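You operate a simulated robot arm through the tools that you are given. There is no shell and no other tool. Be economical: measure what you need, move in short steps, check, and stop when the job is done.

The job below is to be done with a simulated robot arm. You get a single attempt, and the scene is never put back.

JOB
Stack the 45 mm blue carton from the packing table on top of the 60 mm blue carton. Then take the blue wiping pad and put it on the top of the drawer cabinet. Then fetch the pale green cloth and set it on the top board of the corner rack. Then put two of the grey cartons from the speaker bench on the third board from the top of the corner rack. The order counts.

The check looks at the end state, three seconds after you hand in, the way a careful person would. Anything else that was tipped, shoved, dropped, spilled or broken makes it a failure. Flat cloth is picked up by pressing the open fingertips on it (5 to 10 N) and closing them slowly along it; thin cloth reads only 2 to 8 mm in the jaws.

ROBOT AND FRAMES
A 7-joint arm with a two-finger parallel gripper on a trunk, on a base that drives. Base frame: it is fixed to the floor where the robot stands at the start and does not move with it; the origin is under the middle of the robot, x ahead of it, y to its left, z up; the surface under the hand at the start is at about z = 800. Readings come in mm, degrees, newtons and seconds.
Its first joint turns from -166.0 to 166.0 degrees. Places, roughly: blue carton [750, -500, 750]; blue wiping pad (10x6x5 cm) [900, 700, 800]; grey carton [-1000, -5000, 750]; pale green cloth (22x15x5 cm) [800, -4500, 500]; third board of the corner rack [800, -4000, 900]; top board of the corner rack [800, -4000, 1700]; top of the drawer cabinet [-1100, 700, 1000]. Payload 1.57 kg.
Tool frame: the origin (TCP) lies between the finger pads and is the grasp point; the fingertips stand 30 mm ahead of it; z points along the fingers, y is the line along which they close. The gripper opens to 80 mm. The fingers are 17 mm wide and 12 mm thick; the gripper's body (40 by 82 mm) begins 80 mm behind the TCP.
Orientation is told as [roll, pitch, yaw] about the base's x, y, z axes, in that order, counted from this pose: with the fingers straight down and closing along the base's y, the tool's x points along the base's -x, its y along +y and its z along -z.

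CONTROLS
- The arm moves only by the tool jog_arm. Its argument "motion" is text: rows parted by semicolons, each of 7 numbers parted by spaces: the shift along the base's x, y, z in units of 30 mm (1.0 is 30 mm), then the turn, a rotation vector about the base's x, y, z in units of 5 degrees (1.0 is 5 degrees), then the opening, from 0 (shut) to 1 (fully open). In form: x y z ax ay az fingers; .... A call has 1 to 10 rows; each row shifts and turns the commanded pose from where the row before left it. A call with a number of a shift or a turn outside -1 to 1 is refused whole. Rows are played at 5 a second. More than 50 mm and 8.6 degrees between two rows, or a gripper value outside its range, and nothing of the call is played. Where a pose cannot be reached the arm comes as near as it can. A force on the tool above 40 N (or 10 N above the force at the start of the call, whichever is more), or a blocked arm, ends the call early, and 0.2 s more pass. The fingers move at their own pace (about 153 mm/s each) and stop on an object; they squeeze with about 24 N. The grip force told is the motor's: it shows also when the fingers shut on nothing. Time passes only in rows, and 0.2 s behind the last, so rows that do not move let the fingers close. The reply holds the time, the measured pose of the TCP, the force on the tool along the base axes, the opening and the grip force, in the units named above and with some noise, with the torque about the TCP (base axes, N m) and any sound that the robot's microphone picked up.
- Cameras (640 x 400 px; columns grow to the right, rows downward): "scene" is now at [-39.6, 232.7, 1344.5]; the picture's right is [0.60, -0.80, 0.00], its down [-0.63, -0.47, -0.62] and it looks along [0.50, 0.37, -0.78] (base axes); focal length 214 px, centre (320, 200). "wrist" rides on the gripper at [72, -7, -122] in the tool frame; the picture's right is [0.09, 1.00, 0.00], its down [-0.84, 0.08, -0.54] and it looks along [-0.54, 0.05, 0.84] (tool axes); focal length 238 px, centre (320, 200). There is no depth. A picture from a camera that has moved, and an enlarged one, comes with that camera's place and axes in the base frame and with its lens.
- snapshot(camera): a new picture of that camera. No time passes.
- drive_base(legs): drives the robot by 1 to 6 legs, each [ahead, left, turn to the left] in mm, mm and degrees, along the robot's own axes; the way and the turn of a leg run together, so that a leg with both is an arc; at most 1500 mm and 180 degrees a leg. The arm and the cameras ride along, it lands a little off, and it stops where it bumps. It gives what a move gives.
- pan_tilt(pan, tilt): turns the head with the scene camera to pan (to the left, within 143 degrees either way) and tilt (down, from -29 to 69), counted from straight ahead of the robot. It gives what a move gives.
- inspect(camera, box): a new picture of the part [left, top, right, bottom] of that camera's present view, enlarged. No time passes.
- hand_in(): hands the job in; it is judged then, once.

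Work in short steps. Places have to be worked out from the pictures, the camera data and where the tool is seen: move nearer, look again, correct. Check each grasp and each placing, and mend what went wrong. You have 165 turns and 128 pictures in all, those below and enlarged ones among them. Open the gripper and draw the arm clear of the work before you hand the job in, unless the task says otherwise.

The tools are called after "Request:" as a command line: name --argument value ..., lists and objects as JSON in quotes. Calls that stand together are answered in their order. jog_arm: Moves the arm, as the interface text tells. Its arguments: {"type":"object","properties":{"motion":{"type":"string"}},"required":["motion"]} The other tools are called the same way: drive_base (legs) drives the base; pan_tilt (pan, tilt) turns the head that bears the scene camera; snapshot (camera) takes a picture; inspect (camera, box) takes an enlarged picture of a part of a camera's view; hand_in () hands the job in.

At the start:

```text
time_s: 0.0
eef_pos: [561.1, 18.3, 1168.9]
orientation: [0.0, -0.1, 0.0]
force: [-0.2, 0.4, 0.2]
ft_torque: [-0.01, 0.0, -0.02]
grip_width: 79.8
grip_force: 0.0
robot x, y, heading: [-1.6, -1.6, 0.1]
head pan, tilt: [36.6, 51.5]
```

scene: 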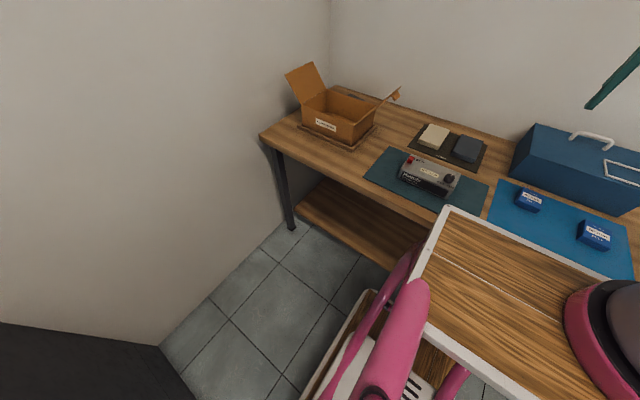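
wrist: 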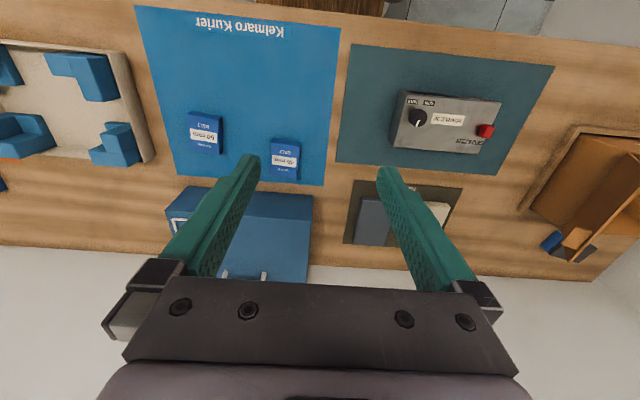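

The wrist view shows two small blue cartons on the blue mat; I enlarge it to read their labels, and look at the open box where the blue pad may be.

Request:
inspect --camera "wrist" --box '[130, 80, 350, 220]'

Request:
inspect --camera "scene" --box '[260, 50, 640, 290]'

Request:
pan_tilt --pan -20 --tilt 45

Request:
snapshot --camera "scene"

```text
2.86 times, centred on (240, 150) of wrist
camera zoom: at [488.5, 12.0, 1291.0], right [-0.09, 1.0, 0.0], down [0.84, 0.08, 0.54], along [0.54, 0.05, -0.84], focal length 681 px, centre (549, 343)
```

zoom: 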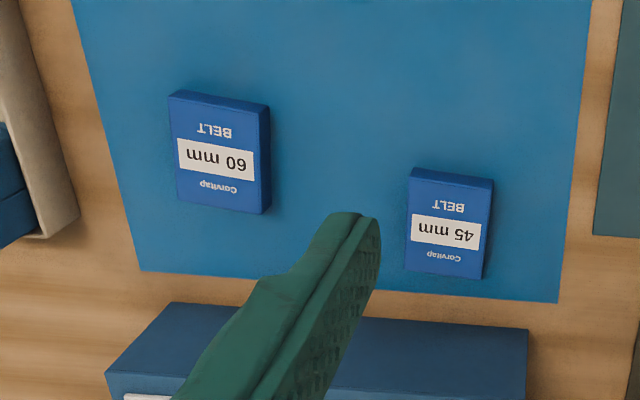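

```text
1.67 times, centred on (450, 170) of scene
camera zoom: at [-39.6, 232.7, 1344.5], right [0.6, -0.8, 0.0], down [-0.63, -0.47, -0.62], along [0.5, 0.37, -0.78], focal length 358 px, centre (103, 250)
```

zoom: 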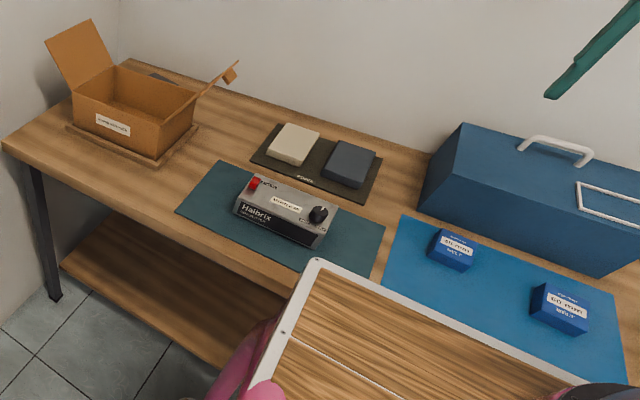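

```text
time_s: 1.3
eef_pos: [561.1, 18.6, 1169.0]
orientation: [0.0, 0.1, -0.1]
force: [0.1, 1.1, -0.7]
ft_torque: [0.05, 0.0, 0.02]
grip_width: 79.7
grip_force: 0.0
robot x, y, heading: [-2.9, -2.5, -0.1]
head pan, tilt: [-20.0, 45.0]
```

```text
123 pictures are left
camera scene: at [-23.8, 159.8, 1353.4], right [-0.34, -0.94, 0.0], down [-0.66, 0.24, -0.71], along [0.66, -0.24, -0.71], focal length 214 px, centre (320, 200)
```

scene: 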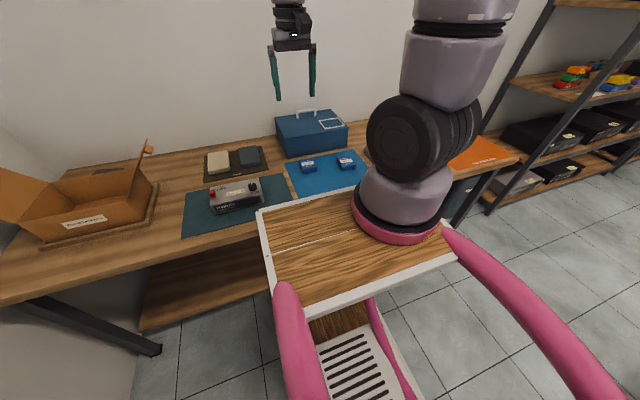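

The left carton is the 60 mm one at about (661,-212, top ~822); the right is the 45 mm one at about (693,-44, top ~822). I move above the 45 mm carton and look closely.

Request:
jog_arm --motion "0.55 -0.26 -0.875 0 0 0 1;0.55 -0.26 -0.875 0 0 0 1;0.55 -0.26 -0.875 0 0 0 1;0.55 -0.26 -0.875 0 0 0 1;0.55 -0.26 -0.875 0 0 0 1;0.55 -0.26 -0.875 0 0 0 1;0.55 -0.26 -0.875 0 0 0 1;0.55 -0.26 -0.875 0 0 0 1"

Request:
snapshot --camera "wrist"

Request:
snapshot --camera "scene"

```text
time_s: 3.1
eef_pos: [692.1, -44.4, 959.4]
orientation: [0.1, -0.1, 0.0]
force: [0.6, 0.3, 0.2]
ft_torque: [0.0, -0.01, -0.02]
grip_width: 79.9
grip_force: 0.0
robot x, y, heading: [-1.4, 0.1, -0.1]
head pan, tilt: [-20.0, 45.0]
```

```text
122 pictures are left
camera wrist: at [620.1, -51.0, 1081.3], right [-0.09, 1.0, 0.0], down [0.84, 0.08, 0.54], along [0.54, 0.05, -0.84], focal length 238 px, centre (320, 200)
```

wrist: 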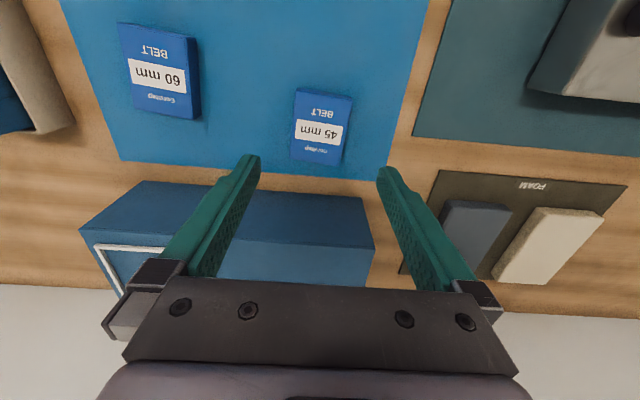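

```text
121 pictures are left
camera scene: at [-24.3, 159.9, 1353.3], right [-0.34, -0.94, 0.0], down [-0.66, 0.24, -0.71], along [0.66, -0.24, -0.71], focal length 214 px, centre (320, 200)
```

scene: 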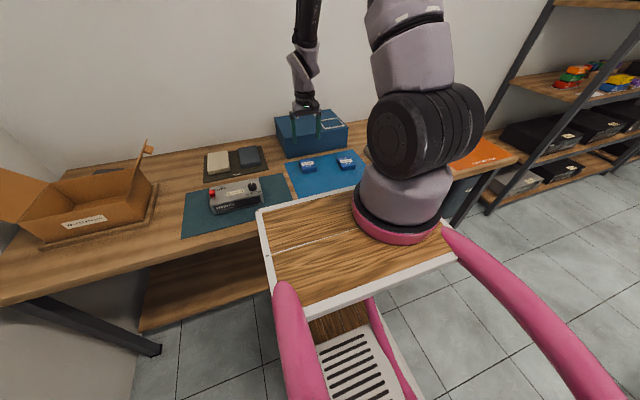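

The two views triangulate the 45 mm carton's top at (694,-44,822). I zoom in for its width, height and yaw.

Request:
inspect --camera "wrist" --box '[100, 10, 388, 190]'

```text
2.22 times, centred on (244, 100) of wrist
camera zoom: at [620.1, -51.0, 1081.3], right [-0.09, 1.0, 0.0], down [0.84, 0.08, 0.54], along [0.54, 0.05, -0.84], focal length 530 px, centre (489, 422)
```

zoom: 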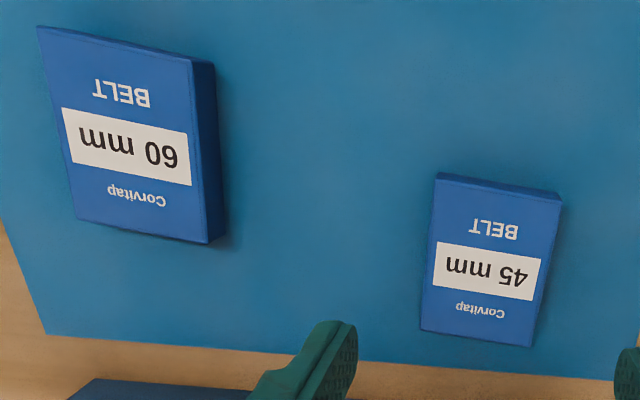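

Corner rays give the 45 mm carton as ~58×74 mm at (698,-45), yaw about -4°, ~22 mm tall on a mat at ~800. I descend around it with the fingertips just above the mat.

Request:
jog_arm --motion "0.1 0 -0.8 0 0 -0.38 1;0.1 0 -0.8 0 0 -0.38 1;0 -0.02 -0.8 0 0 0 1;0 0 -0.8 0 0 0 1;0 0 -0.5 0 0 0 1;0 0 -0.3 0 0 0 1"

Request:
snapshot --camera "wrist"

```text
time_s: 4.5
eef_pos: [698.1, -43.6, 838.6]
orientation: [0.1, 0.0, -3.8]
force: [-0.1, -0.7, 0.0]
ft_torque: [0.02, 0.02, -0.03]
grip_width: 80.1
grip_force: 0.1
robot x, y, heading: [1.1, -0.9, 0.0]
head pan, tilt: [-20.0, 45.0]
```

```text
119 pictures are left
camera wrist: at [625.5, -46.6, 961.4], right [-0.03, 1.0, 0.0], down [0.84, 0.02, 0.54], along [0.54, 0.01, -0.84], focal length 238 px, centre (320, 200)
```

wrist: 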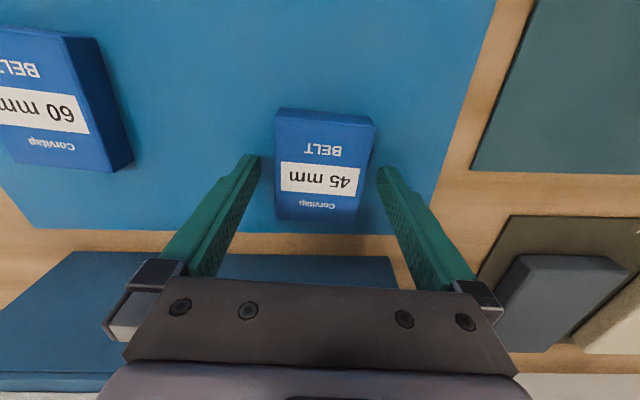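

The fingers straddle the carton evenly. I lower 4 mm more and close.

Request:
jog_arm --motion "0 0 -0.13 0 0 0 1;0 0 0 0 0 0 0;0 0 0 0 0 0 0;0 0 0 0 0 0 0"

```text
time_s: 5.5
eef_pos: [698.0, -45.5, 835.4]
orientation: [-0.1, 0.0, -3.8]
force: [0.4, 0.0, -0.5]
ft_torque: [-0.01, -0.02, 0.0]
grip_width: 58.9
grip_force: 23.9
robot x, y, heading: [0.9, -2.3, -0.1]
head pan, tilt: [-20.0, 45.0]
```

Grip reads 58.9 mm with 24 N: held. I lift 90 mm and move over the 60 mm carton.

Request:
jog_arm --motion "0 0 1 0 0 0 0;0 0 1 0 0 0 0;0 0 1 0 0 0 0;-0.22 -0.89 0 0 0 0 0;-0.22 -0.89 0 0 0 -0.2 0;-0.22 -0.89 0 0 0 -0.2 0;-0.23 -0.89 0 0 0 0 0;-0.23 -0.89 0 0 0 0 0;-0.23 -0.89 0 0 0 0 0;0 0 0 0 0 0 0"

Request:
snapshot --camera "wrist"

Request:
pan_tilt --pan 0 --tilt 45

Request:
snapshot --camera "scene"

```text
time_s: 7.7
eef_pos: [660.4, -205.1, 922.4]
orientation: [0.0, 0.0, -5.8]
force: [-0.4, -0.4, -0.6]
ft_torque: [0.02, 0.03, 0.0]
grip_width: 59.0
grip_force: 24.1
robot x, y, heading: [3.6, 0.4, 0.0]
head pan, tilt: [-20.0, 45.0]
```

```text
118 pictures are left
camera wrist: at [587.4, -204.5, 1044.9], right [0.01, 1.0, 0.0], down [0.84, -0.01, 0.54], along [0.54, -0.01, -0.84], focal length 238 px, centre (320, 200)
```

wrist: 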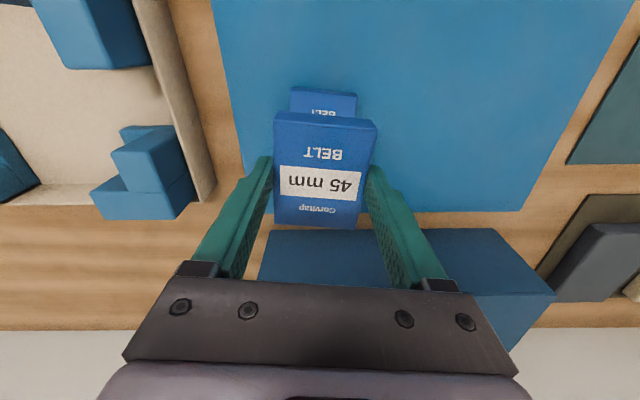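

```text
time_s: 8.5
eef_pos: [660.0, -204.3, 922.5]
orientation: [0.0, 0.0, -5.7]
force: [-0.1, -1.3, 0.0]
ft_torque: [-0.01, 0.01, -0.02]
grip_width: 58.5
grip_force: 24.7
robot x, y, heading: [-2.5, -2.5, -0.0]
head pan, tilt: [0.0, 45.0]
```

```text
117 pictures are left
camera scene: at [-18.9, 187.5, 1353.4], right [0.0, -1.0, 0.0], down [-0.71, 0.0, -0.71], along [0.71, 0.0, -0.71], focal length 214 px, centre (320, 200)
```

scene: 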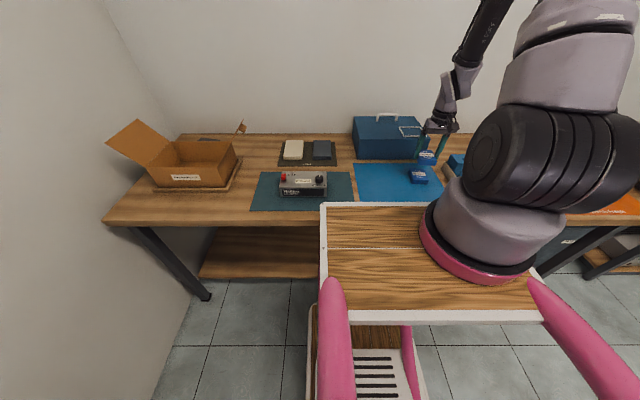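

The held carton's near edge lines up with that of the 60 mm carton within about 2 mm. I lower to just above contact and then step down gently.

Request:
jog_arm --motion "-0.03 0 -0.9 0 0 0 0;0 0 -0.7 0 0 0 0;0 0 -0.2 0 0 0 0;0 0 -0.1 0 0 0 0;0 0 -0.05 0 0 0 0"

Request:
snapshot --camera "wrist"

```text
time_s: 9.7
eef_pos: [657.7, -205.1, 866.6]
orientation: [0.0, 0.0, -5.7]
force: [0.1, -0.4, -0.3]
ft_torque: [-0.01, 0.0, 0.02]
grip_width: 58.8
grip_force: 24.0
robot x, y, heading: [-0.3, 2.1, -0.0]
head pan, tilt: [0.0, 45.0]
```

```text
116 pictures are left
camera wrist: at [584.6, -204.5, 988.4], right [0.01, 1.0, 0.0], down [0.84, -0.01, 0.54], along [0.54, 0.0, -0.84], focal length 238 px, centre (320, 200)
```

wrist: 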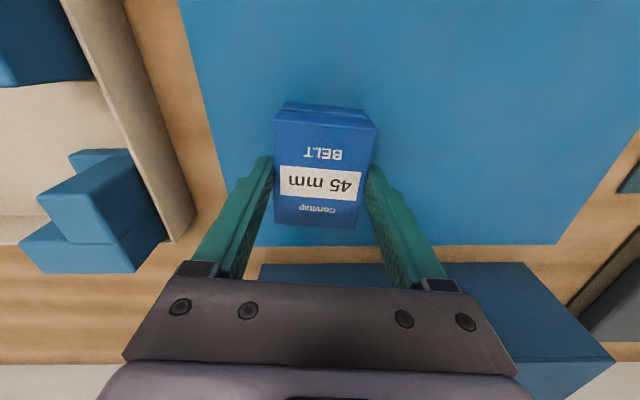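

Nearly touching. I step down 1.5 mm at a time until a contact force shows.

Request:
jog_arm --motion "0 0 -0.06 0 0 0 0;0 0 -0.06 0 0 0 0;0 0 -0.05 0 0 0 0"

Request:
jog_arm --motion "0 0 -0.04 0 0 0 0;0 0 -0.04 0 0 0 0"

```text
time_s: 10.5
eef_pos: [658.4, -205.3, 862.2]
orientation: [0.0, 0.1, -5.8]
force: [-0.8, 0.3, -0.6]
ft_torque: [0.06, -0.03, 0.0]
grip_width: 58.8
grip_force: 24.2
robot x, y, heading: [-0.8, -1.6, -0.1]
head pan, tilt: [0.0, 45.0]
```

```text
time_s: 11.1
eef_pos: [657.6, -205.0, 859.8]
orientation: [0.0, 0.1, -5.9]
force: [1.2, 0.4, 0.7]
ft_torque: [-0.04, 0.0, -0.01]
grip_width: 59.1
grip_force: 24.1
robot x, y, heading: [1.7, 1.0, -0.1]
head pan, tilt: [0.0, 45.0]
```

Request:
jog_arm --motion "0 0 -0.05 0 0 0 0;0 0 0 0 0 0 0"

Request:
jog_arm --motion "0 0 -0.05 0 0 0 0;0 0 0 0 0 0 0"

```text
time_s: 11.7
eef_pos: [656.6, -204.0, 857.3]
orientation: [-0.1, 0.1, -5.8]
force: [0.8, -0.1, 0.7]
ft_torque: [-0.02, 0.01, 0.05]
grip_width: 59.0
grip_force: 24.1
robot x, y, heading: [-0.1, -1.0, 0.2]
head pan, tilt: [0.0, 45.0]
```

```text
time_s: 12.3
eef_pos: [657.7, -205.0, 856.8]
orientation: [0.0, 0.0, -5.8]
force: [-0.6, 0.1, 4.0]
ft_torque: [0.01, 0.01, -0.01]
grip_width: 58.9
grip_force: 23.5
robot x, y, heading: [-1.4, 2.1, 0.0]
head pan, tilt: [0.0, 45.0]
```

A 4 N contact shows the carton resting on the other. I open and rise straight up.

Request:
jog_arm --motion "0 0 0 0 0 0 0.9;0 0 0 0 0 0 1;0 0 0 0 0 0 1;0 0 1 0 0 0 1;0 0 1 0 0 0 1;0 0 1 0 0 0 1;0 0 1 0 0 0 1"

Request:
snapshot --camera "wrist"

Request:
pan_tilt --pan 40 --tilt 50

Request:
snapshot --camera "scene"

```text
time_s: 13.9
eef_pos: [657.6, -206.4, 978.2]
orientation: [0.1, 0.2, -5.8]
force: [0.5, 0.5, 0.3]
ft_torque: [0.02, 0.03, 0.02]
grip_width: 80.1
grip_force: 0.1
robot x, y, heading: [-2.4, -6.9, 0.0]
head pan, tilt: [0.0, 45.0]
```

```text
115 pictures are left
camera wrist: at [585.7, -205.4, 1101.0], right [0.01, 1.0, 0.0], down [0.84, -0.01, 0.54], along [0.54, 0.0, -0.84], focal length 238 px, centre (320, 200)
```

wrist: 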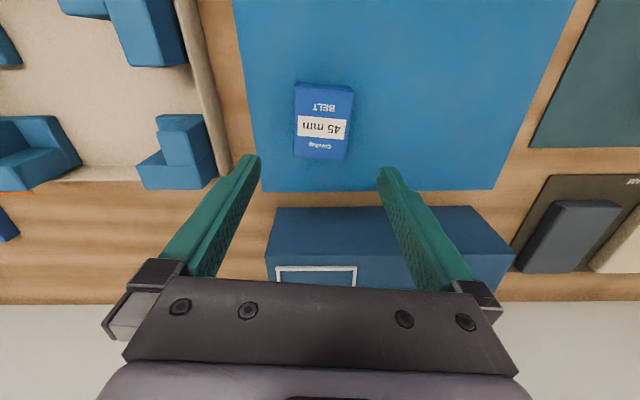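

```text
time_s: 15.0
eef_pos: [658.2, -206.4, 978.8]
orientation: [0.0, 0.1, -5.8]
force: [0.2, -0.3, -0.8]
ft_torque: [-0.02, -0.04, -0.01]
grip_width: 79.9
grip_force: 0.1
robot x, y, heading: [-4.6, -2.2, -0.3]
head pan, tilt: [40.0, 50.0]
```

```text
114 pictures are left
camera scene: at [-41.2, 237.0, 1346.5], right [0.64, -0.77, 0.0], down [-0.59, -0.49, -0.64], along [0.49, 0.41, -0.77], focal length 214 px, centre (320, 200)
```

scene: 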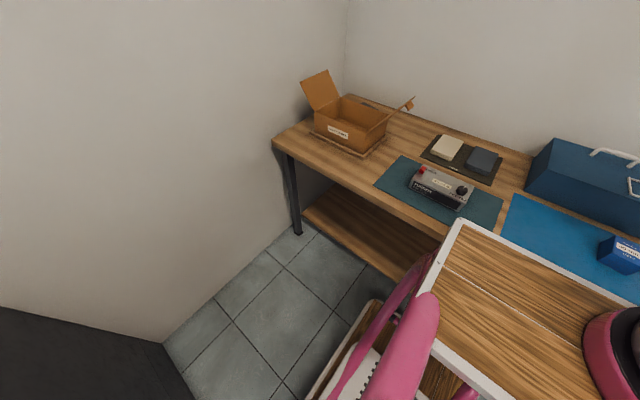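

The stack looks neat. Before driving left toward the pad, I look at my left and behind, where the drawer cabinet and a dark object are.

Request:
pan_tilt --pan 100 --tilt 40

Request:
snapshot --camera "scene"

Request:
pan_tilt --pan 140 --tilt 25

Request:
snapshot --camera "scene"

Request:
pan_tilt --pan -100 --tilt 25

Request:
snapshot --camera "scene"

```text
time_s: 16.3
eef_pos: [657.0, -205.4, 979.3]
orientation: [0.0, 0.0, -5.8]
force: [0.8, 0.2, -0.2]
ft_torque: [-0.02, 0.01, 0.0]
grip_width: 79.7
grip_force: 0.0
robot x, y, heading: [-2.2, 1.6, 0.1]
head pan, tilt: [100.0, 40.0]
```

```text
113 pictures are left
camera scene: at [-114.9, 271.3, 1360.6], right [0.98, 0.17, 0.0], down [0.11, -0.63, -0.77], along [-0.13, 0.75, -0.64], focal length 214 px, centre (320, 200)
```

scene: 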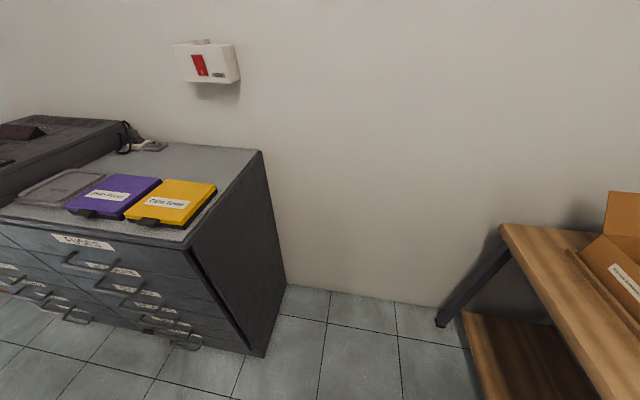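

```text
time_s: 17.3
eef_pos: [659.1, -206.2, 979.4]
orientation: [0.0, 0.0, -5.8]
force: [-0.1, -0.6, 0.0]
ft_torque: [-0.01, 0.01, 0.01]
grip_width: 80.1
grip_force: 0.0
robot x, y, heading: [-1.1, 2.0, -0.1]
head pan, tilt: [140.0, 25.0]
```

```text
112 pictures are left
camera scene: at [-170.7, 246.8, 1383.9], right [0.64, 0.77, 0.0], down [0.32, -0.27, -0.91], along [-0.69, 0.58, -0.42], focal length 214 px, centre (320, 200)
```

scene: 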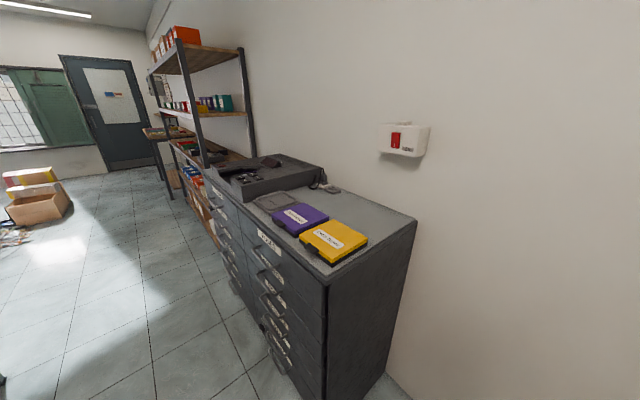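

```text
time_s: 20.7
eef_pos: [658.5, -207.2, 978.3]
orientation: [0.0, 0.0, -5.7]
force: [0.0, -0.6, -0.4]
ft_torque: [-0.01, -0.01, -0.01]
grip_width: 80.0
grip_force: 0.1
robot x, y, heading: [-0.5, -1.4, 0.2]
head pan, tilt: [-100.0, 25.0]
```

```text
111 pictures are left
camera scene: at [-116.2, 96.8, 1384.0], right [-0.98, 0.17, 0.0], down [0.07, 0.42, -0.91], along [-0.16, -0.89, -0.42], focal length 214 px, centre (320, 200)
```

scene: 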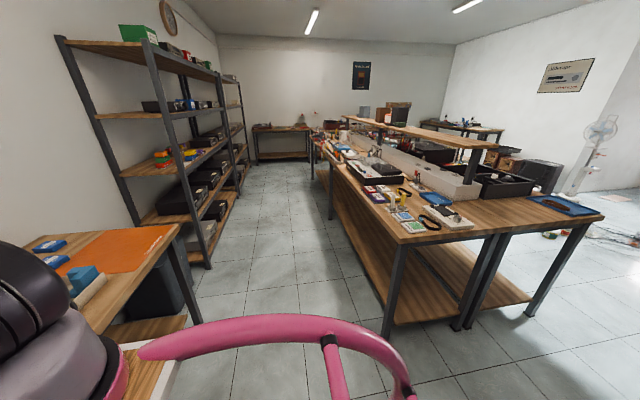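

There are more blue cartons beside an orange mat at the right end of the table; I check their labels.

Request:
inspect --camera "scene" --box '[0, 220, 200, 345]'

Request:
pan_tilt --pan -40 --tilt 35

Request:
snapshot --camera "scene"

```text
3.20 times, centred on (100, 282) of scene
camera zoom: at [-116.2, 96.8, 1384.0], right [-0.98, 0.17, 0.0], down [0.07, 0.42, -0.91], along [-0.16, -0.89, -0.42], focal length 686 px, centre (1024, -64)
```

zoom: 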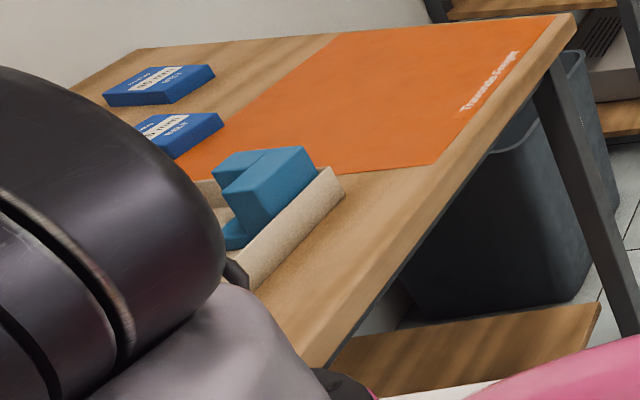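

```text
time_s: 22.0
eef_pos: [658.9, -206.4, 978.7]
orientation: [0.0, 0.0, -5.9]
force: [-0.5, 0.3, -0.5]
ft_torque: [-0.03, -0.05, -0.03]
grip_width: 80.1
grip_force: 0.1
robot x, y, heading: [2.9, 0.1, -0.0]
head pan, tilt: [-40.0, 35.0]
```

```text
109 pictures are left
camera scene: at [-32.8, 130.9, 1368.2], right [-0.64, -0.77, 0.0], down [-0.44, 0.37, -0.82], along [0.63, -0.53, -0.57], focal length 214 px, centre (320, 200)
```

scene: 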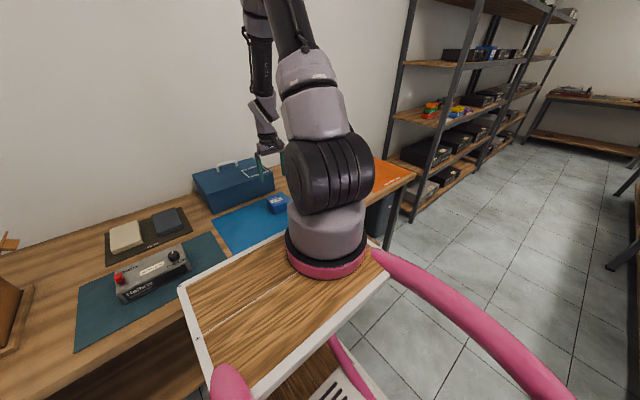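

I can't read those labels yet (one may be "120 mm"), so I swing the arm right and up to read them with the wrist camera before going on.

Request:
jog_arm --motion "0 -0.8 1 0 0 0 1;0 -1 1 0 0 0 1;-0.2 -1 1 0 0 0 1;-0.2 -1 0.6 0 0 0 1;-0.2 -1 0.6 0 0 0 1;-0.2 -1 0.6 0 0 0 1;-0.2 -1 0.6 0 0 0 1;-0.2 -1 0.6 0 0 0 1;0 -1 0 0 0 0 1;0 -1 0 0 0 0 1"

Request:
snapshot --camera "wrist"

```text
time_s: 24.2
eef_pos: [621.4, -497.9, 1156.6]
orientation: [0.0, 0.0, -5.8]
force: [1.4, 0.3, 0.6]
ft_torque: [-0.04, -0.01, 0.02]
grip_width: 80.1
grip_force: 0.0
robot x, y, heading: [-2.2, -0.4, -0.1]
head pan, tilt: [-40.0, 35.0]
```

```text
108 pictures are left
camera wrist: at [548.9, -496.6, 1279.5], right [0.01, 1.0, 0.0], down [0.84, -0.01, 0.54], along [0.54, -0.01, -0.84], focal length 238 px, centre (320, 200)
```

wrist: 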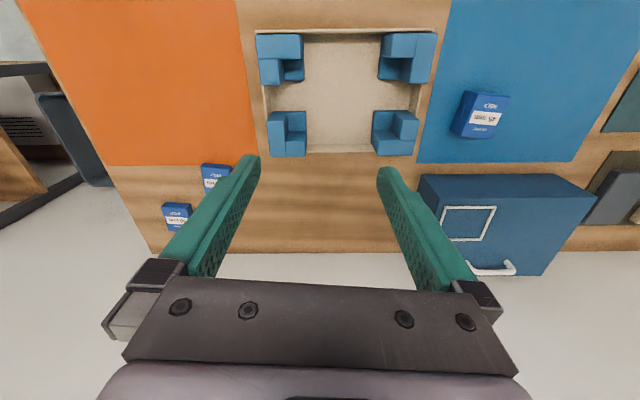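

Request:
inspect --camera "wrist" --box '[150, 150, 262, 240]'

```text
4.44 times, centred on (206, 195) of wrist
camera zoom: at [548.9, -496.6, 1279.5], right [0.01, 1.0, 0.0], down [0.84, -0.01, 0.54], along [0.54, -0.01, -0.84], focal length 1059 px, centre (827, 222)
```

zoom: 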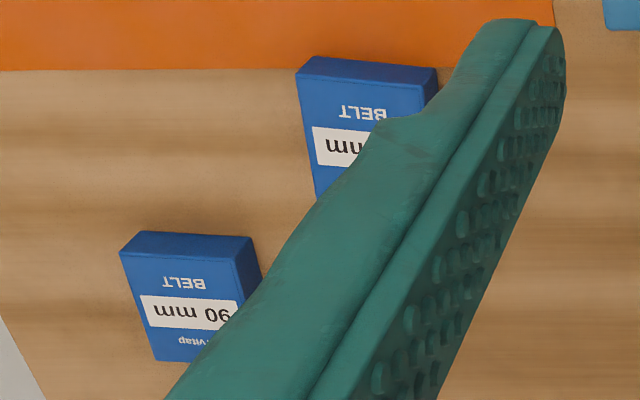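

One is 90 mm; I shift a bit to read the other.

Request:
jog_arm --motion "0 -1 0 0 0 0 0.3;0 -1 0 0 0 0 0;0 -1 0 0 0 0 0;0 -1 0 0 0 0 0"

Request:
inspect --camera "wrist" --box '[160, 130, 340, 243]'

```text
time_s: 25.2
eef_pos: [622.1, -617.1, 1154.4]
orientation: [0.0, -0.1, -5.8]
force: [0.5, 1.0, 0.7]
ft_torque: [-0.05, 0.0, -0.01]
grip_width: 0.1
grip_force: 20.9
robot x, y, heading: [0.6, -1.8, 0.2]
head pan, tilt: [-40.0, 35.0]
```

```text
3.54 times, centred on (250, 186) of wrist
camera zoom: at [549.6, -616.3, 1276.9], right [0.01, 1.0, 0.0], down [0.84, -0.01, 0.54], along [0.54, 0.0, -0.84], focal length 844 px, centre (568, 248)
```

zoom: 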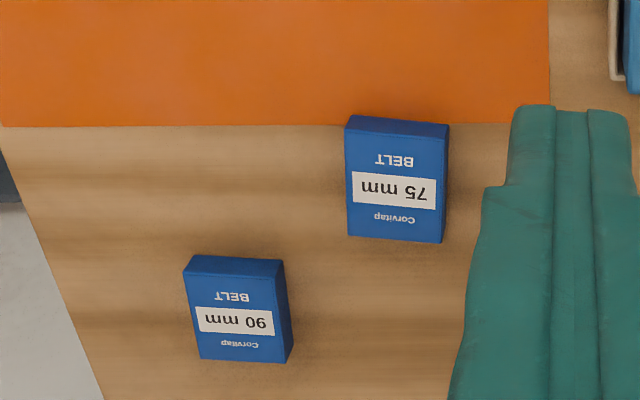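

Those are 75 and 90 mm, so the stack is the right pair. Next the pad: it sits near (865,664), beyond reach, so I drive 350 mm left along the table.

Request:
drive_base --legs '[[0, 350, 0]]'

Request:
jog_arm --motion "0 1 0 0 0 0.29 1;0 1 0 0 0 0.29 1;0 1 0 0 0 0.29 1;0 1 0 0 0 0.29 1;0 1 0 0 0 0 1;0 1 0 0 0 0 1;0 1 0 0 0 0 1;0 1 0 0 0 0 1;0 1 0 0 0 0 1;0 1 0 0 0 0 1"

Request:
jog_arm --motion "0 1 0 0 0 0 1;0 1 0 0 0 0 1;0 1 0 0 0 0 1;0 1 0 0 0 0 1;0 1 0 0 0 0 1;0 1 0 0 0 0 1;0 1 0 0 0 0 1;0 1 0 0 0 0 1;0 1 0 0 0 0 1;0 1 0 0 0 0 1"

Request:
pan_tilt --pan 25 --tilt 40

Request:
snapshot --camera "scene"

Request:
snapshot --camera "wrist"

```text
time_s: 27.5
eef_pos: [623.1, -266.5, 1155.1]
orientation: [0.0, 0.0, -5.7]
force: [-0.3, -0.1, -0.7]
ft_torque: [0.0, 0.0, 0.01]
grip_width: 0.0
grip_force: 21.3
robot x, y, heading: [1.6, 346.4, -0.0]
head pan, tilt: [-40.0, 35.0]
```

```text
time_s: 29.7
eef_pos: [621.9, 30.8, 1152.6]
orientation: [0.0, 0.0, 0.1]
force: [-0.1, 0.4, 0.2]
ft_torque: [0.02, -0.03, 0.0]
grip_width: 79.9
grip_force: 0.0
robot x, y, heading: [-1.1, 352.2, 0.2]
head pan, tilt: [-40.0, 35.0]
```

```text
time_s: 31.9
eef_pos: [622.6, 330.3, 1156.7]
orientation: [0.0, -0.1, 0.1]
force: [-0.1, 0.0, -0.5]
ft_torque: [0.01, 0.01, -0.01]
grip_width: 80.0
grip_force: 0.0
robot x, y, heading: [2.2, 352.6, 0.3]
head pan, tilt: [-40.0, 35.0]
```

```text
time_s: 33.2
eef_pos: [622.5, 331.3, 1157.0]
orientation: [0.0, 0.0, 0.1]
force: [0.6, 0.0, -0.4]
ft_torque: [0.02, 0.0, 0.0]
grip_width: 80.1
grip_force: 0.0
robot x, y, heading: [0.6, 351.7, 0.2]
head pan, tilt: [25.0, 40.0]
```

```text
105 pictures are left
camera scene: at [-23.9, 572.8, 1360.6], right [0.42, -0.91, 0.0], down [-0.58, -0.27, -0.77], along [0.69, 0.32, -0.64], focal length 214 px, centre (320, 200)
```

scene: 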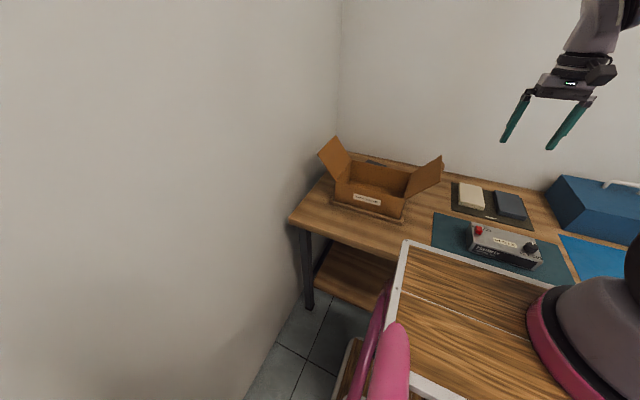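

```text
104 pictures are left
camera wrist: at [550.7, 324.6, 1279.2], right [-0.09, 1.0, 0.0], down [0.84, 0.08, 0.54], along [0.54, 0.05, -0.84], focal length 238 px, centre (320, 200)
```

wrist: 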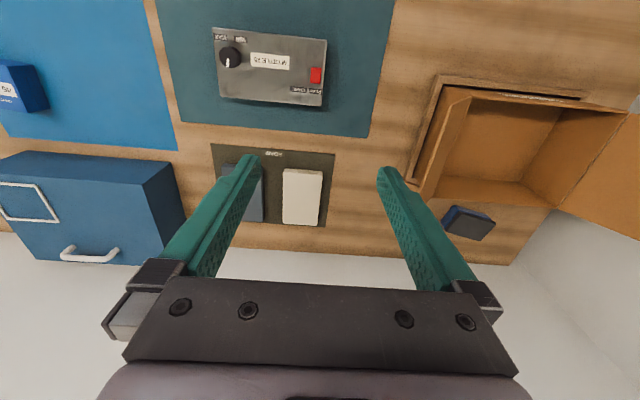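

Behind the open box there's a dark-topped pad with a blue side; I zoom in.

Request:
inspect --camera "wrist" --box '[390, 160, 550, 260]'

```text
4.00 times, centred on (470, 210) of wrist
camera zoom: at [550.7, 324.6, 1279.2], right [-0.09, 1.0, 0.0], down [0.84, 0.08, 0.54], along [0.54, 0.05, -0.84], focal length 953 px, centre (-280, 160)
```

zoom: 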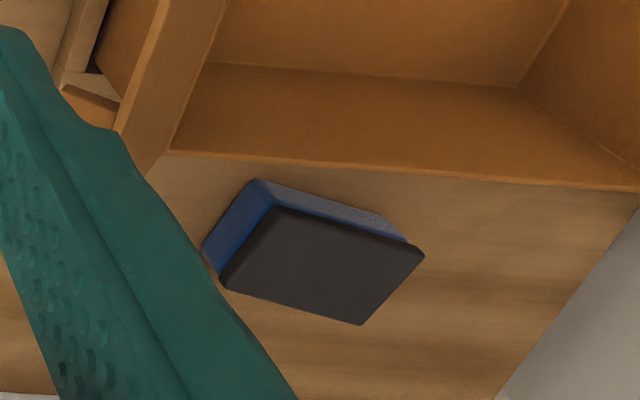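

The pad lies behind the box at about (870,705), long side nearly along y (yaw ≈ -10°), top ~850. I go there high with a +80° yaw so that the fingers close over its 60 mm width.

Request:
jog_arm --motion "0.5 0.8 0 0 0 1 1;0.5 0.8 0 0 0 1 1;0.5 0.8 0 0 0 1 1;0.5 0.8 0 0 0 1 1;0.5 0.8 0 0 0 1 1;0.5 0.8 0 0 0 1 1;0.5 0.8 0 0 0 1 1;0.5 0.8 0 0 0 1 1;0.5 0.8 0 0 0 1 1;0.5 0.8 0 0 0 1 1"

Request:
jog_arm --motion "0.5 0.8 0 0 0 1 1;0.5 0.8 0 0 0 1 1;0.5 0.8 0 0 0 1 1;0.5 0.8 0 0 0 1 1;0.4 0.6 0 0 0 1 1;0.4 0.6 0 0 0 1 1;0.2 0 0 0 0 0 1"

Request:
snapshot --camera "wrist"

Request:
snapshot --camera "scene"

```text
time_s: 35.4
eef_pos: [773.4, 574.4, 1154.1]
orientation: [0.1, -0.1, 50.1]
force: [-0.3, -0.2, 0.8]
ft_torque: [0.07, -0.02, 0.0]
grip_width: 80.2
grip_force: 0.1
robot x, y, heading: [-0.2, 349.3, 0.1]
head pan, tilt: [25.0, 40.0]
```

```text
time_s: 37.0
eef_pos: [861.1, 704.8, 1157.1]
orientation: [-0.1, 0.0, 80.2]
force: [0.1, -0.4, 0.1]
ft_torque: [0.01, -0.01, -0.01]
grip_width: 80.0
grip_force: 0.0
robot x, y, heading: [6.1, 349.8, 0.1]
head pan, tilt: [25.0, 40.0]
```

```text
102 pictures are left
camera wrist: at [856.4, 633.6, 1279.0], right [-1.0, 0.08, 0.0], down [0.07, 0.84, 0.54], along [0.04, 0.54, -0.84], focal length 238 px, centre (320, 200)
```

wrist: 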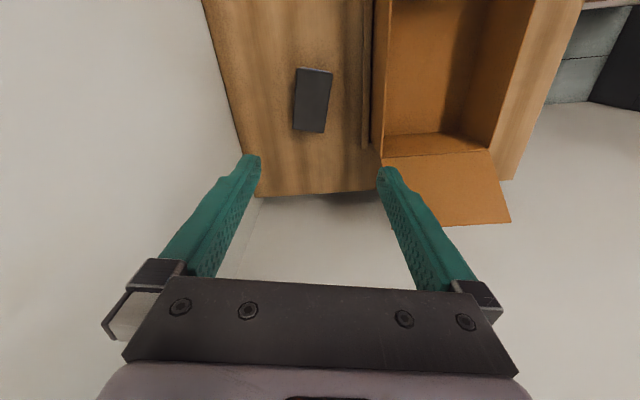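

```text
101 pictures are left
camera scene: at [-24.0, 572.9, 1360.6], right [0.42, -0.91, 0.0], down [-0.58, -0.27, -0.77], along [0.69, 0.33, -0.64], focal length 214 px, centre (320, 200)
```

scene: 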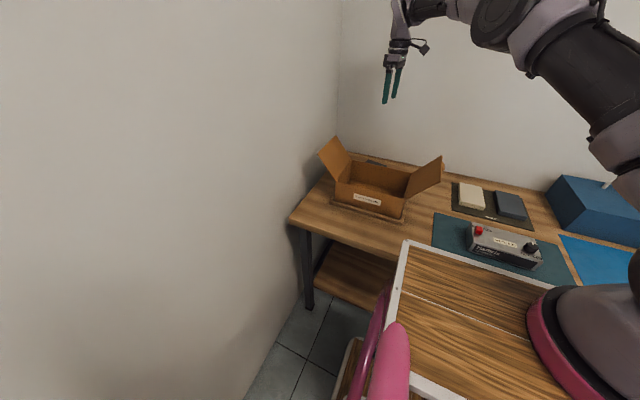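

Pad seen from above with good clearance from the box; I zoom to refine place and yaw.

Request:
inspect --camera "wrist" --box '[240, 40, 400, 140]'

```text
4.00 times, centred on (320, 90) of wrist
camera zoom: at [856.4, 633.6, 1279.0], right [-1.0, 0.08, 0.0], down [0.07, 0.84, 0.54], along [0.04, 0.54, -0.84], focal length 953 px, centre (320, 640)
```

zoom: 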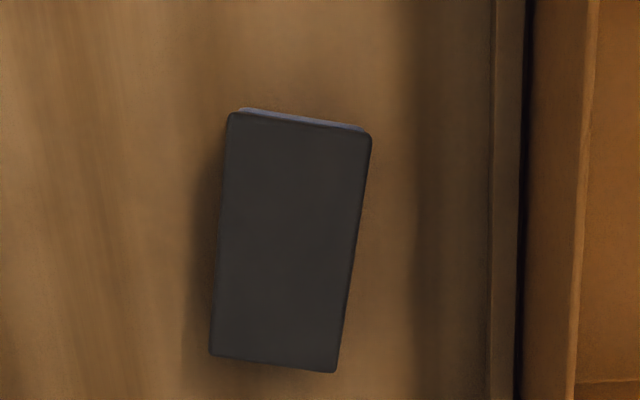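

Refined: pad centre ≈(876,714), yaw ≈ -12°. I descend to 80 mm above grasp height and check.

Request:
jog_arm --motion "0.25 0.15 -1 0 0 -0.23 1;0.25 0.15 -1 0 0 -0.23 1;0 0 -1 0 0 0 1;0 0 -1 0 0 0 1;0 0 -1 0 0 0 1;0 0 -1 0 0 0 1;0 0 -1 0 0 0 1;0 0 -0.8 0 0 0 1"

Request:
snapshot --camera "wrist"

Request:
snapshot --camera "scene"

```text
time_s: 38.8
eef_pos: [878.9, 715.8, 921.5]
orientation: [0.0, 0.1, 77.8]
force: [0.6, 0.0, -0.5]
ft_torque: [0.03, -0.02, 0.01]
grip_width: 80.0
grip_force: 0.0
robot x, y, heading: [0.9, 347.1, 0.1]
head pan, tilt: [25.0, 40.0]
```

```text
99 pictures are left
camera wrist: at [869.9, 643.9, 1044.1], right [-0.99, 0.12, 0.0], down [0.1, 0.83, 0.54], along [0.07, 0.54, -0.84], focal length 238 px, centre (320, 200)
```

wrist: 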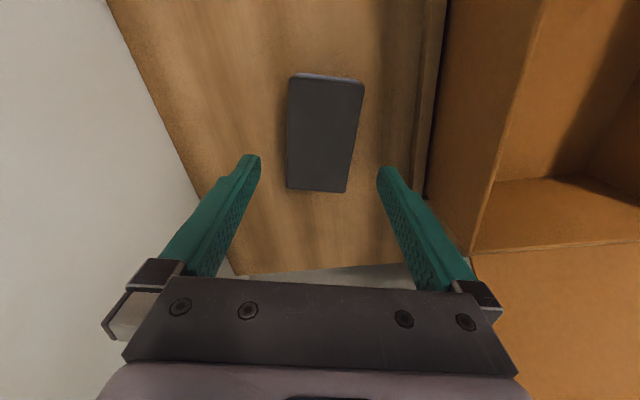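

```text
98 pictures are left
camera scene: at [-24.2, 572.9, 1360.6], right [0.42, -0.91, 0.0], down [-0.58, -0.27, -0.77], along [0.69, 0.33, -0.64], focal length 214 px, centre (320, 200)
```

scene: 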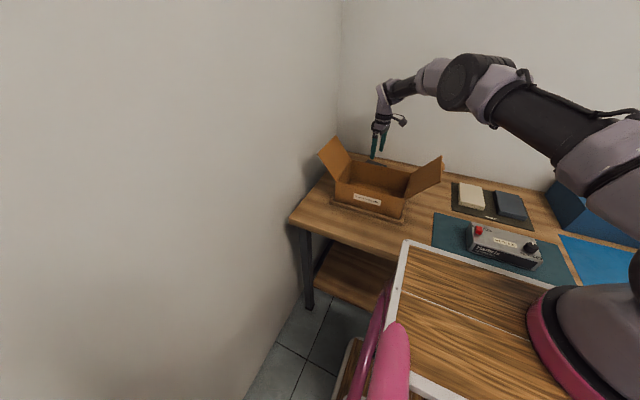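

Well centred (pad ≈ (877,708)). I lower 83 mm around it and close.

Request:
jog_arm --motion "-0.05 -0.15 -0.9 0 0 0 1;0 0 -0.9 0 0 0 1;0 0 -0.6 0 0 0 1;0 0 -0.37 0 0 0 1;0 0 0 0 0 0 1"

Request:
jog_arm --motion "0 0 0 0 0 0 0.5;0 0 0 0 0 0 0;0 0 0 0 0 0 0;0 0 0 0 0 0 0"

Request:
snapshot --camera "wrist"

```text
time_s: 40.0
eef_pos: [876.3, 709.9, 837.8]
orientation: [0.0, 0.0, 77.8]
force: [0.7, 0.4, -0.2]
ft_torque: [-0.01, -0.02, -0.01]
grip_width: 79.6
grip_force: 0.2
robot x, y, heading: [-0.4, 350.4, 0.4]
head pan, tilt: [25.0, 40.0]
```

```text
time_s: 41.0
eef_pos: [878.1, 709.7, 837.9]
orientation: [0.1, 0.0, 77.7]
force: [-0.6, 0.6, 0.1]
ft_torque: [0.04, -0.03, -0.03]
grip_width: 59.6
grip_force: 23.4
robot x, y, heading: [-0.0, 348.8, 0.1]
head pan, tilt: [25.0, 40.0]
```

```text
97 pictures are left
camera wrist: at [868.3, 637.9, 959.6], right [-0.99, 0.12, 0.0], down [0.1, 0.83, 0.54], along [0.07, 0.54, -0.84], focal length 238 px, centre (320, 200)
```

wrist: 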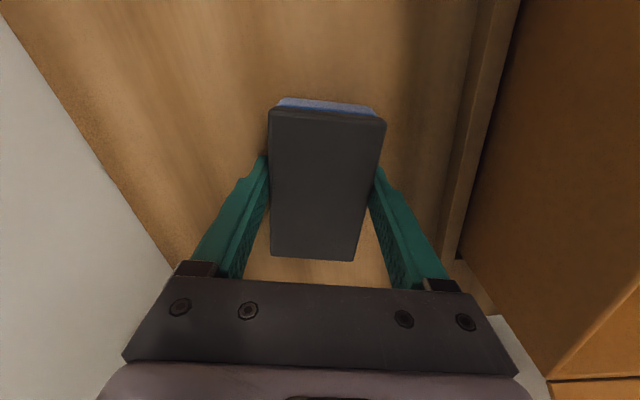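

Gripped at 59.6 mm. I lift straight up 300 mm and then bring the arm back in front.

Request:
jog_arm --motion "0 0 0.5 0 0 0 0;0 0 1 0 0 0 0;0 0 1 0 0 0 0;0 0 1 0 0 0 0;0 0 1 0 0 0 0;0 0 1 0 0 0 0;0 0 1 0 0 0 0;0 0 1 0 0 0 0;0 0 1 0 0 0 0;0 0 1 0 0 0 0"

Request:
jog_arm --motion "-0.6 -0.8 1 0 0 -1 0;-0.6 -0.8 1 0 0 -1 0;-0.6 -0.8 0.5 0 0 -1 0;-0.6 -0.8 0 0 0 -1 0;-0.6 -0.8 0 0 0 -1 0;-0.6 -0.8 0 0 0 -1 0;-0.6 -0.8 0 0 0 -1 0;-0.6 -0.8 0 0 0 -1 0;-0.6 -0.8 0 0 0 -1 0;-0.6 -0.8 0 0 0 -1 0"

Request:
snapshot --camera "wrist"

Request:
pan_tilt --pan 120 --tilt 40

Request:
snapshot --camera "scene"

```text
time_s: 43.2
eef_pos: [876.0, 712.6, 1121.9]
orientation: [0.0, 0.0, 77.8]
force: [0.6, -0.4, 0.0]
ft_torque: [-0.01, 0.04, 0.01]
grip_width: 59.3
grip_force: 23.7
robot x, y, heading: [-4.8, 347.0, 0.5]
head pan, tilt: [25.0, 40.0]
```

```text
time_s: 45.4
eef_pos: [694.5, 470.6, 1198.5]
orientation: [0.0, 0.1, 27.9]
force: [0.2, -0.2, 0.0]
ft_torque: [0.02, 0.05, -0.01]
grip_width: 59.7
grip_force: 23.9
robot x, y, heading: [-1.9, 350.5, 0.1]
head pan, tilt: [25.0, 40.0]
```

```text
96 pictures are left
camera wrist: at [634.9, 431.7, 1320.0], right [-0.55, 0.84, 0.0], down [0.7, 0.46, 0.54], along [0.45, 0.3, -0.84], focal length 238 px, centre (320, 200)
```

wrist: 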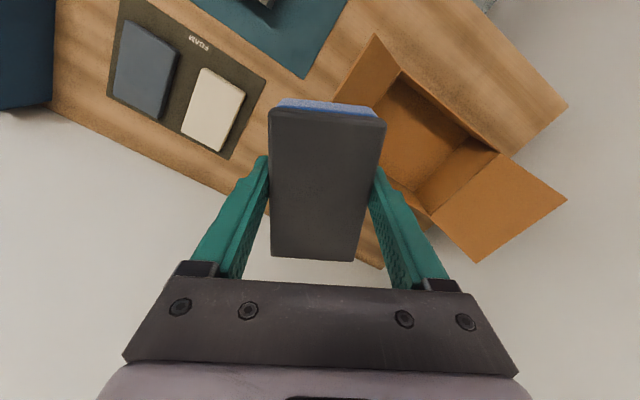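

```text
time_s: 47.1
eef_pos: [695.8, 471.5, 1198.2]
orientation: [-0.1, 0.0, 27.8]
force: [-0.5, 0.0, 0.4]
ft_torque: [0.03, 0.01, 0.0]
grip_width: 59.7
grip_force: 24.4
robot x, y, heading: [-1.2, 348.0, 0.1]
head pan, tilt: [120.0, 40.0]
```

```text
95 pictures are left
camera scene: at [-143.5, 610.4, 1360.6], right [0.87, 0.5, 0.0], down [0.32, -0.56, -0.77], along [-0.38, 0.66, -0.64], focal length 214 px, centre (320, 200)
```

scene: 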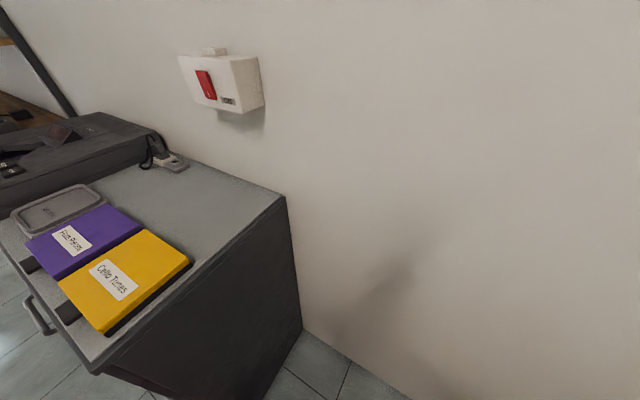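

The pad is held. The cabinet top (z≈1000, right edge x≈-440, front y≈515) has free space behind the books around (-640,800). I tuck the arm in, then drive right, back, and turn left toward the cabinet front.

Request:
jog_arm --motion "-0.5 -0.8 0.5 0 0 -0.93 0;-0.5 -0.8 0.5 0 0 -0.93 0;-0.5 -0.8 0.5 0 0 -0.93 0;-0.5 -0.8 0 0 0 -0.93 0;-0.5 -0.8 0 0 0 -0.93 0;-0.5 0 0 0 0 -0.93 0"

Request:
drive_base --legs '[[0, -430, 0], [-300, 0, 0]]'

Request:
pan_tilt --pan 90 --tilt 40

Request:
snapshot --camera "scene"

```text
time_s: 48.5
eef_pos: [604.9, 348.3, 1244.2]
orientation: [0.0, 0.0, -0.1]
force: [1.3, -0.1, -0.4]
ft_torque: [0.0, 0.02, 0.01]
grip_width: 59.5
grip_force: 23.8
robot x, y, heading: [1.6, 350.6, -0.1]
head pan, tilt: [120.0, 40.0]
```

```text
time_s: 52.9
eef_pos: [300.9, -93.1, 1245.6]
orientation: [0.0, 0.0, -0.8]
force: [-0.5, 0.9, -0.3]
ft_torque: [0.01, -0.01, -0.02]
grip_width: 59.7
grip_force: 23.9
robot x, y, heading: [-306.1, -86.2, -0.6]
head pan, tilt: [120.0, 40.0]
```

```text
time_s: 53.8
eef_pos: [300.1, -93.9, 1244.6]
orientation: [0.0, 0.0, -0.6]
force: [-0.5, -0.3, -1.1]
ft_torque: [0.02, 0.01, 0.03]
grip_width: 59.2
grip_force: 24.2
robot x, y, heading: [-302.9, -85.0, -0.4]
head pan, tilt: [90.0, 40.0]
```

```text
94 pictures are left
camera scene: at [-402.6, 186.5, 1360.6], right [1.0, -0.01, 0.0], down [-0.01, -0.64, -0.77], along [0.01, 0.77, -0.64], focal length 214 px, centre (320, 200)
```

scene: 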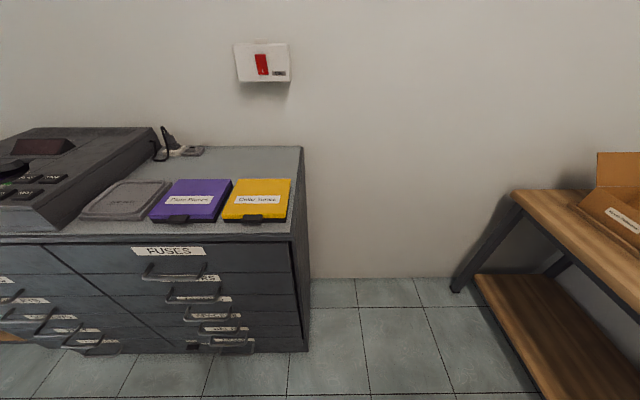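

Consistent. I turn left 90° and shift left in front of the cabinet.

Request:
drive_base --legs '[[0, 0, 90.5], [0, 310, 0]]'

Request:
pan_tilt --pan 15 --tilt 40

Request:
snapshot --camera "scene"

Request:
snapshot --camera "wrist"

```text
time_s: 59.7
eef_pos: [-606.2, 520.2, 1244.1]
orientation: [-0.1, 0.0, 88.9]
force: [0.2, -0.7, 0.6]
ft_torque: [-0.02, 0.01, -0.01]
grip_width: 59.4
grip_force: 24.8
robot x, y, heading: [-613.1, -82.3, 89.1]
head pan, tilt: [90.0, 40.0]
```

```text
time_s: 61.2
eef_pos: [-605.9, 520.5, 1244.2]
orientation: [0.0, -0.1, 89.0]
force: [0.6, -1.2, -1.1]
ft_torque: [-0.02, 0.0, -0.02]
grip_width: 59.5
grip_force: 23.7
robot x, y, heading: [-617.4, -83.1, 89.2]
head pan, tilt: [15.0, 40.0]
```

```text
93 pictures are left
camera scene: at [-828.4, -100.9, 1360.6], right [0.97, 0.25, 0.0], down [0.16, -0.62, -0.77], along [-0.19, 0.74, -0.64], focal length 214 px, centre (320, 200)
```

scene: 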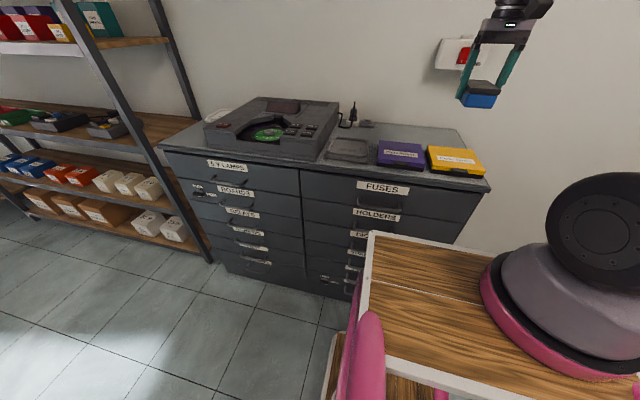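

```text
92 pictures are left
camera wrist: at [-600.8, 449.5, 1366.4], right [-1.0, -0.07, 0.0], down [-0.06, 0.84, 0.54], along [-0.04, 0.54, -0.84], focal length 238 px, centre (320, 200)
```

wrist: 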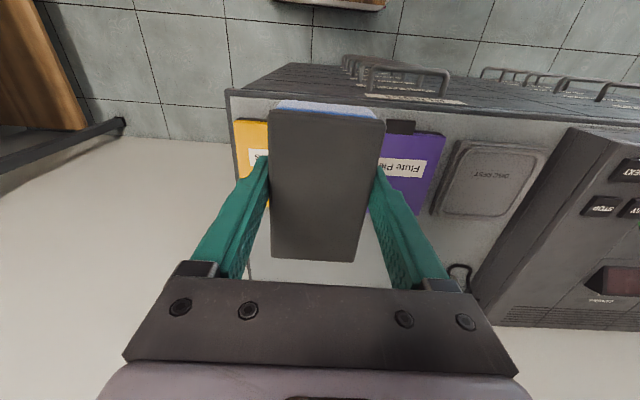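

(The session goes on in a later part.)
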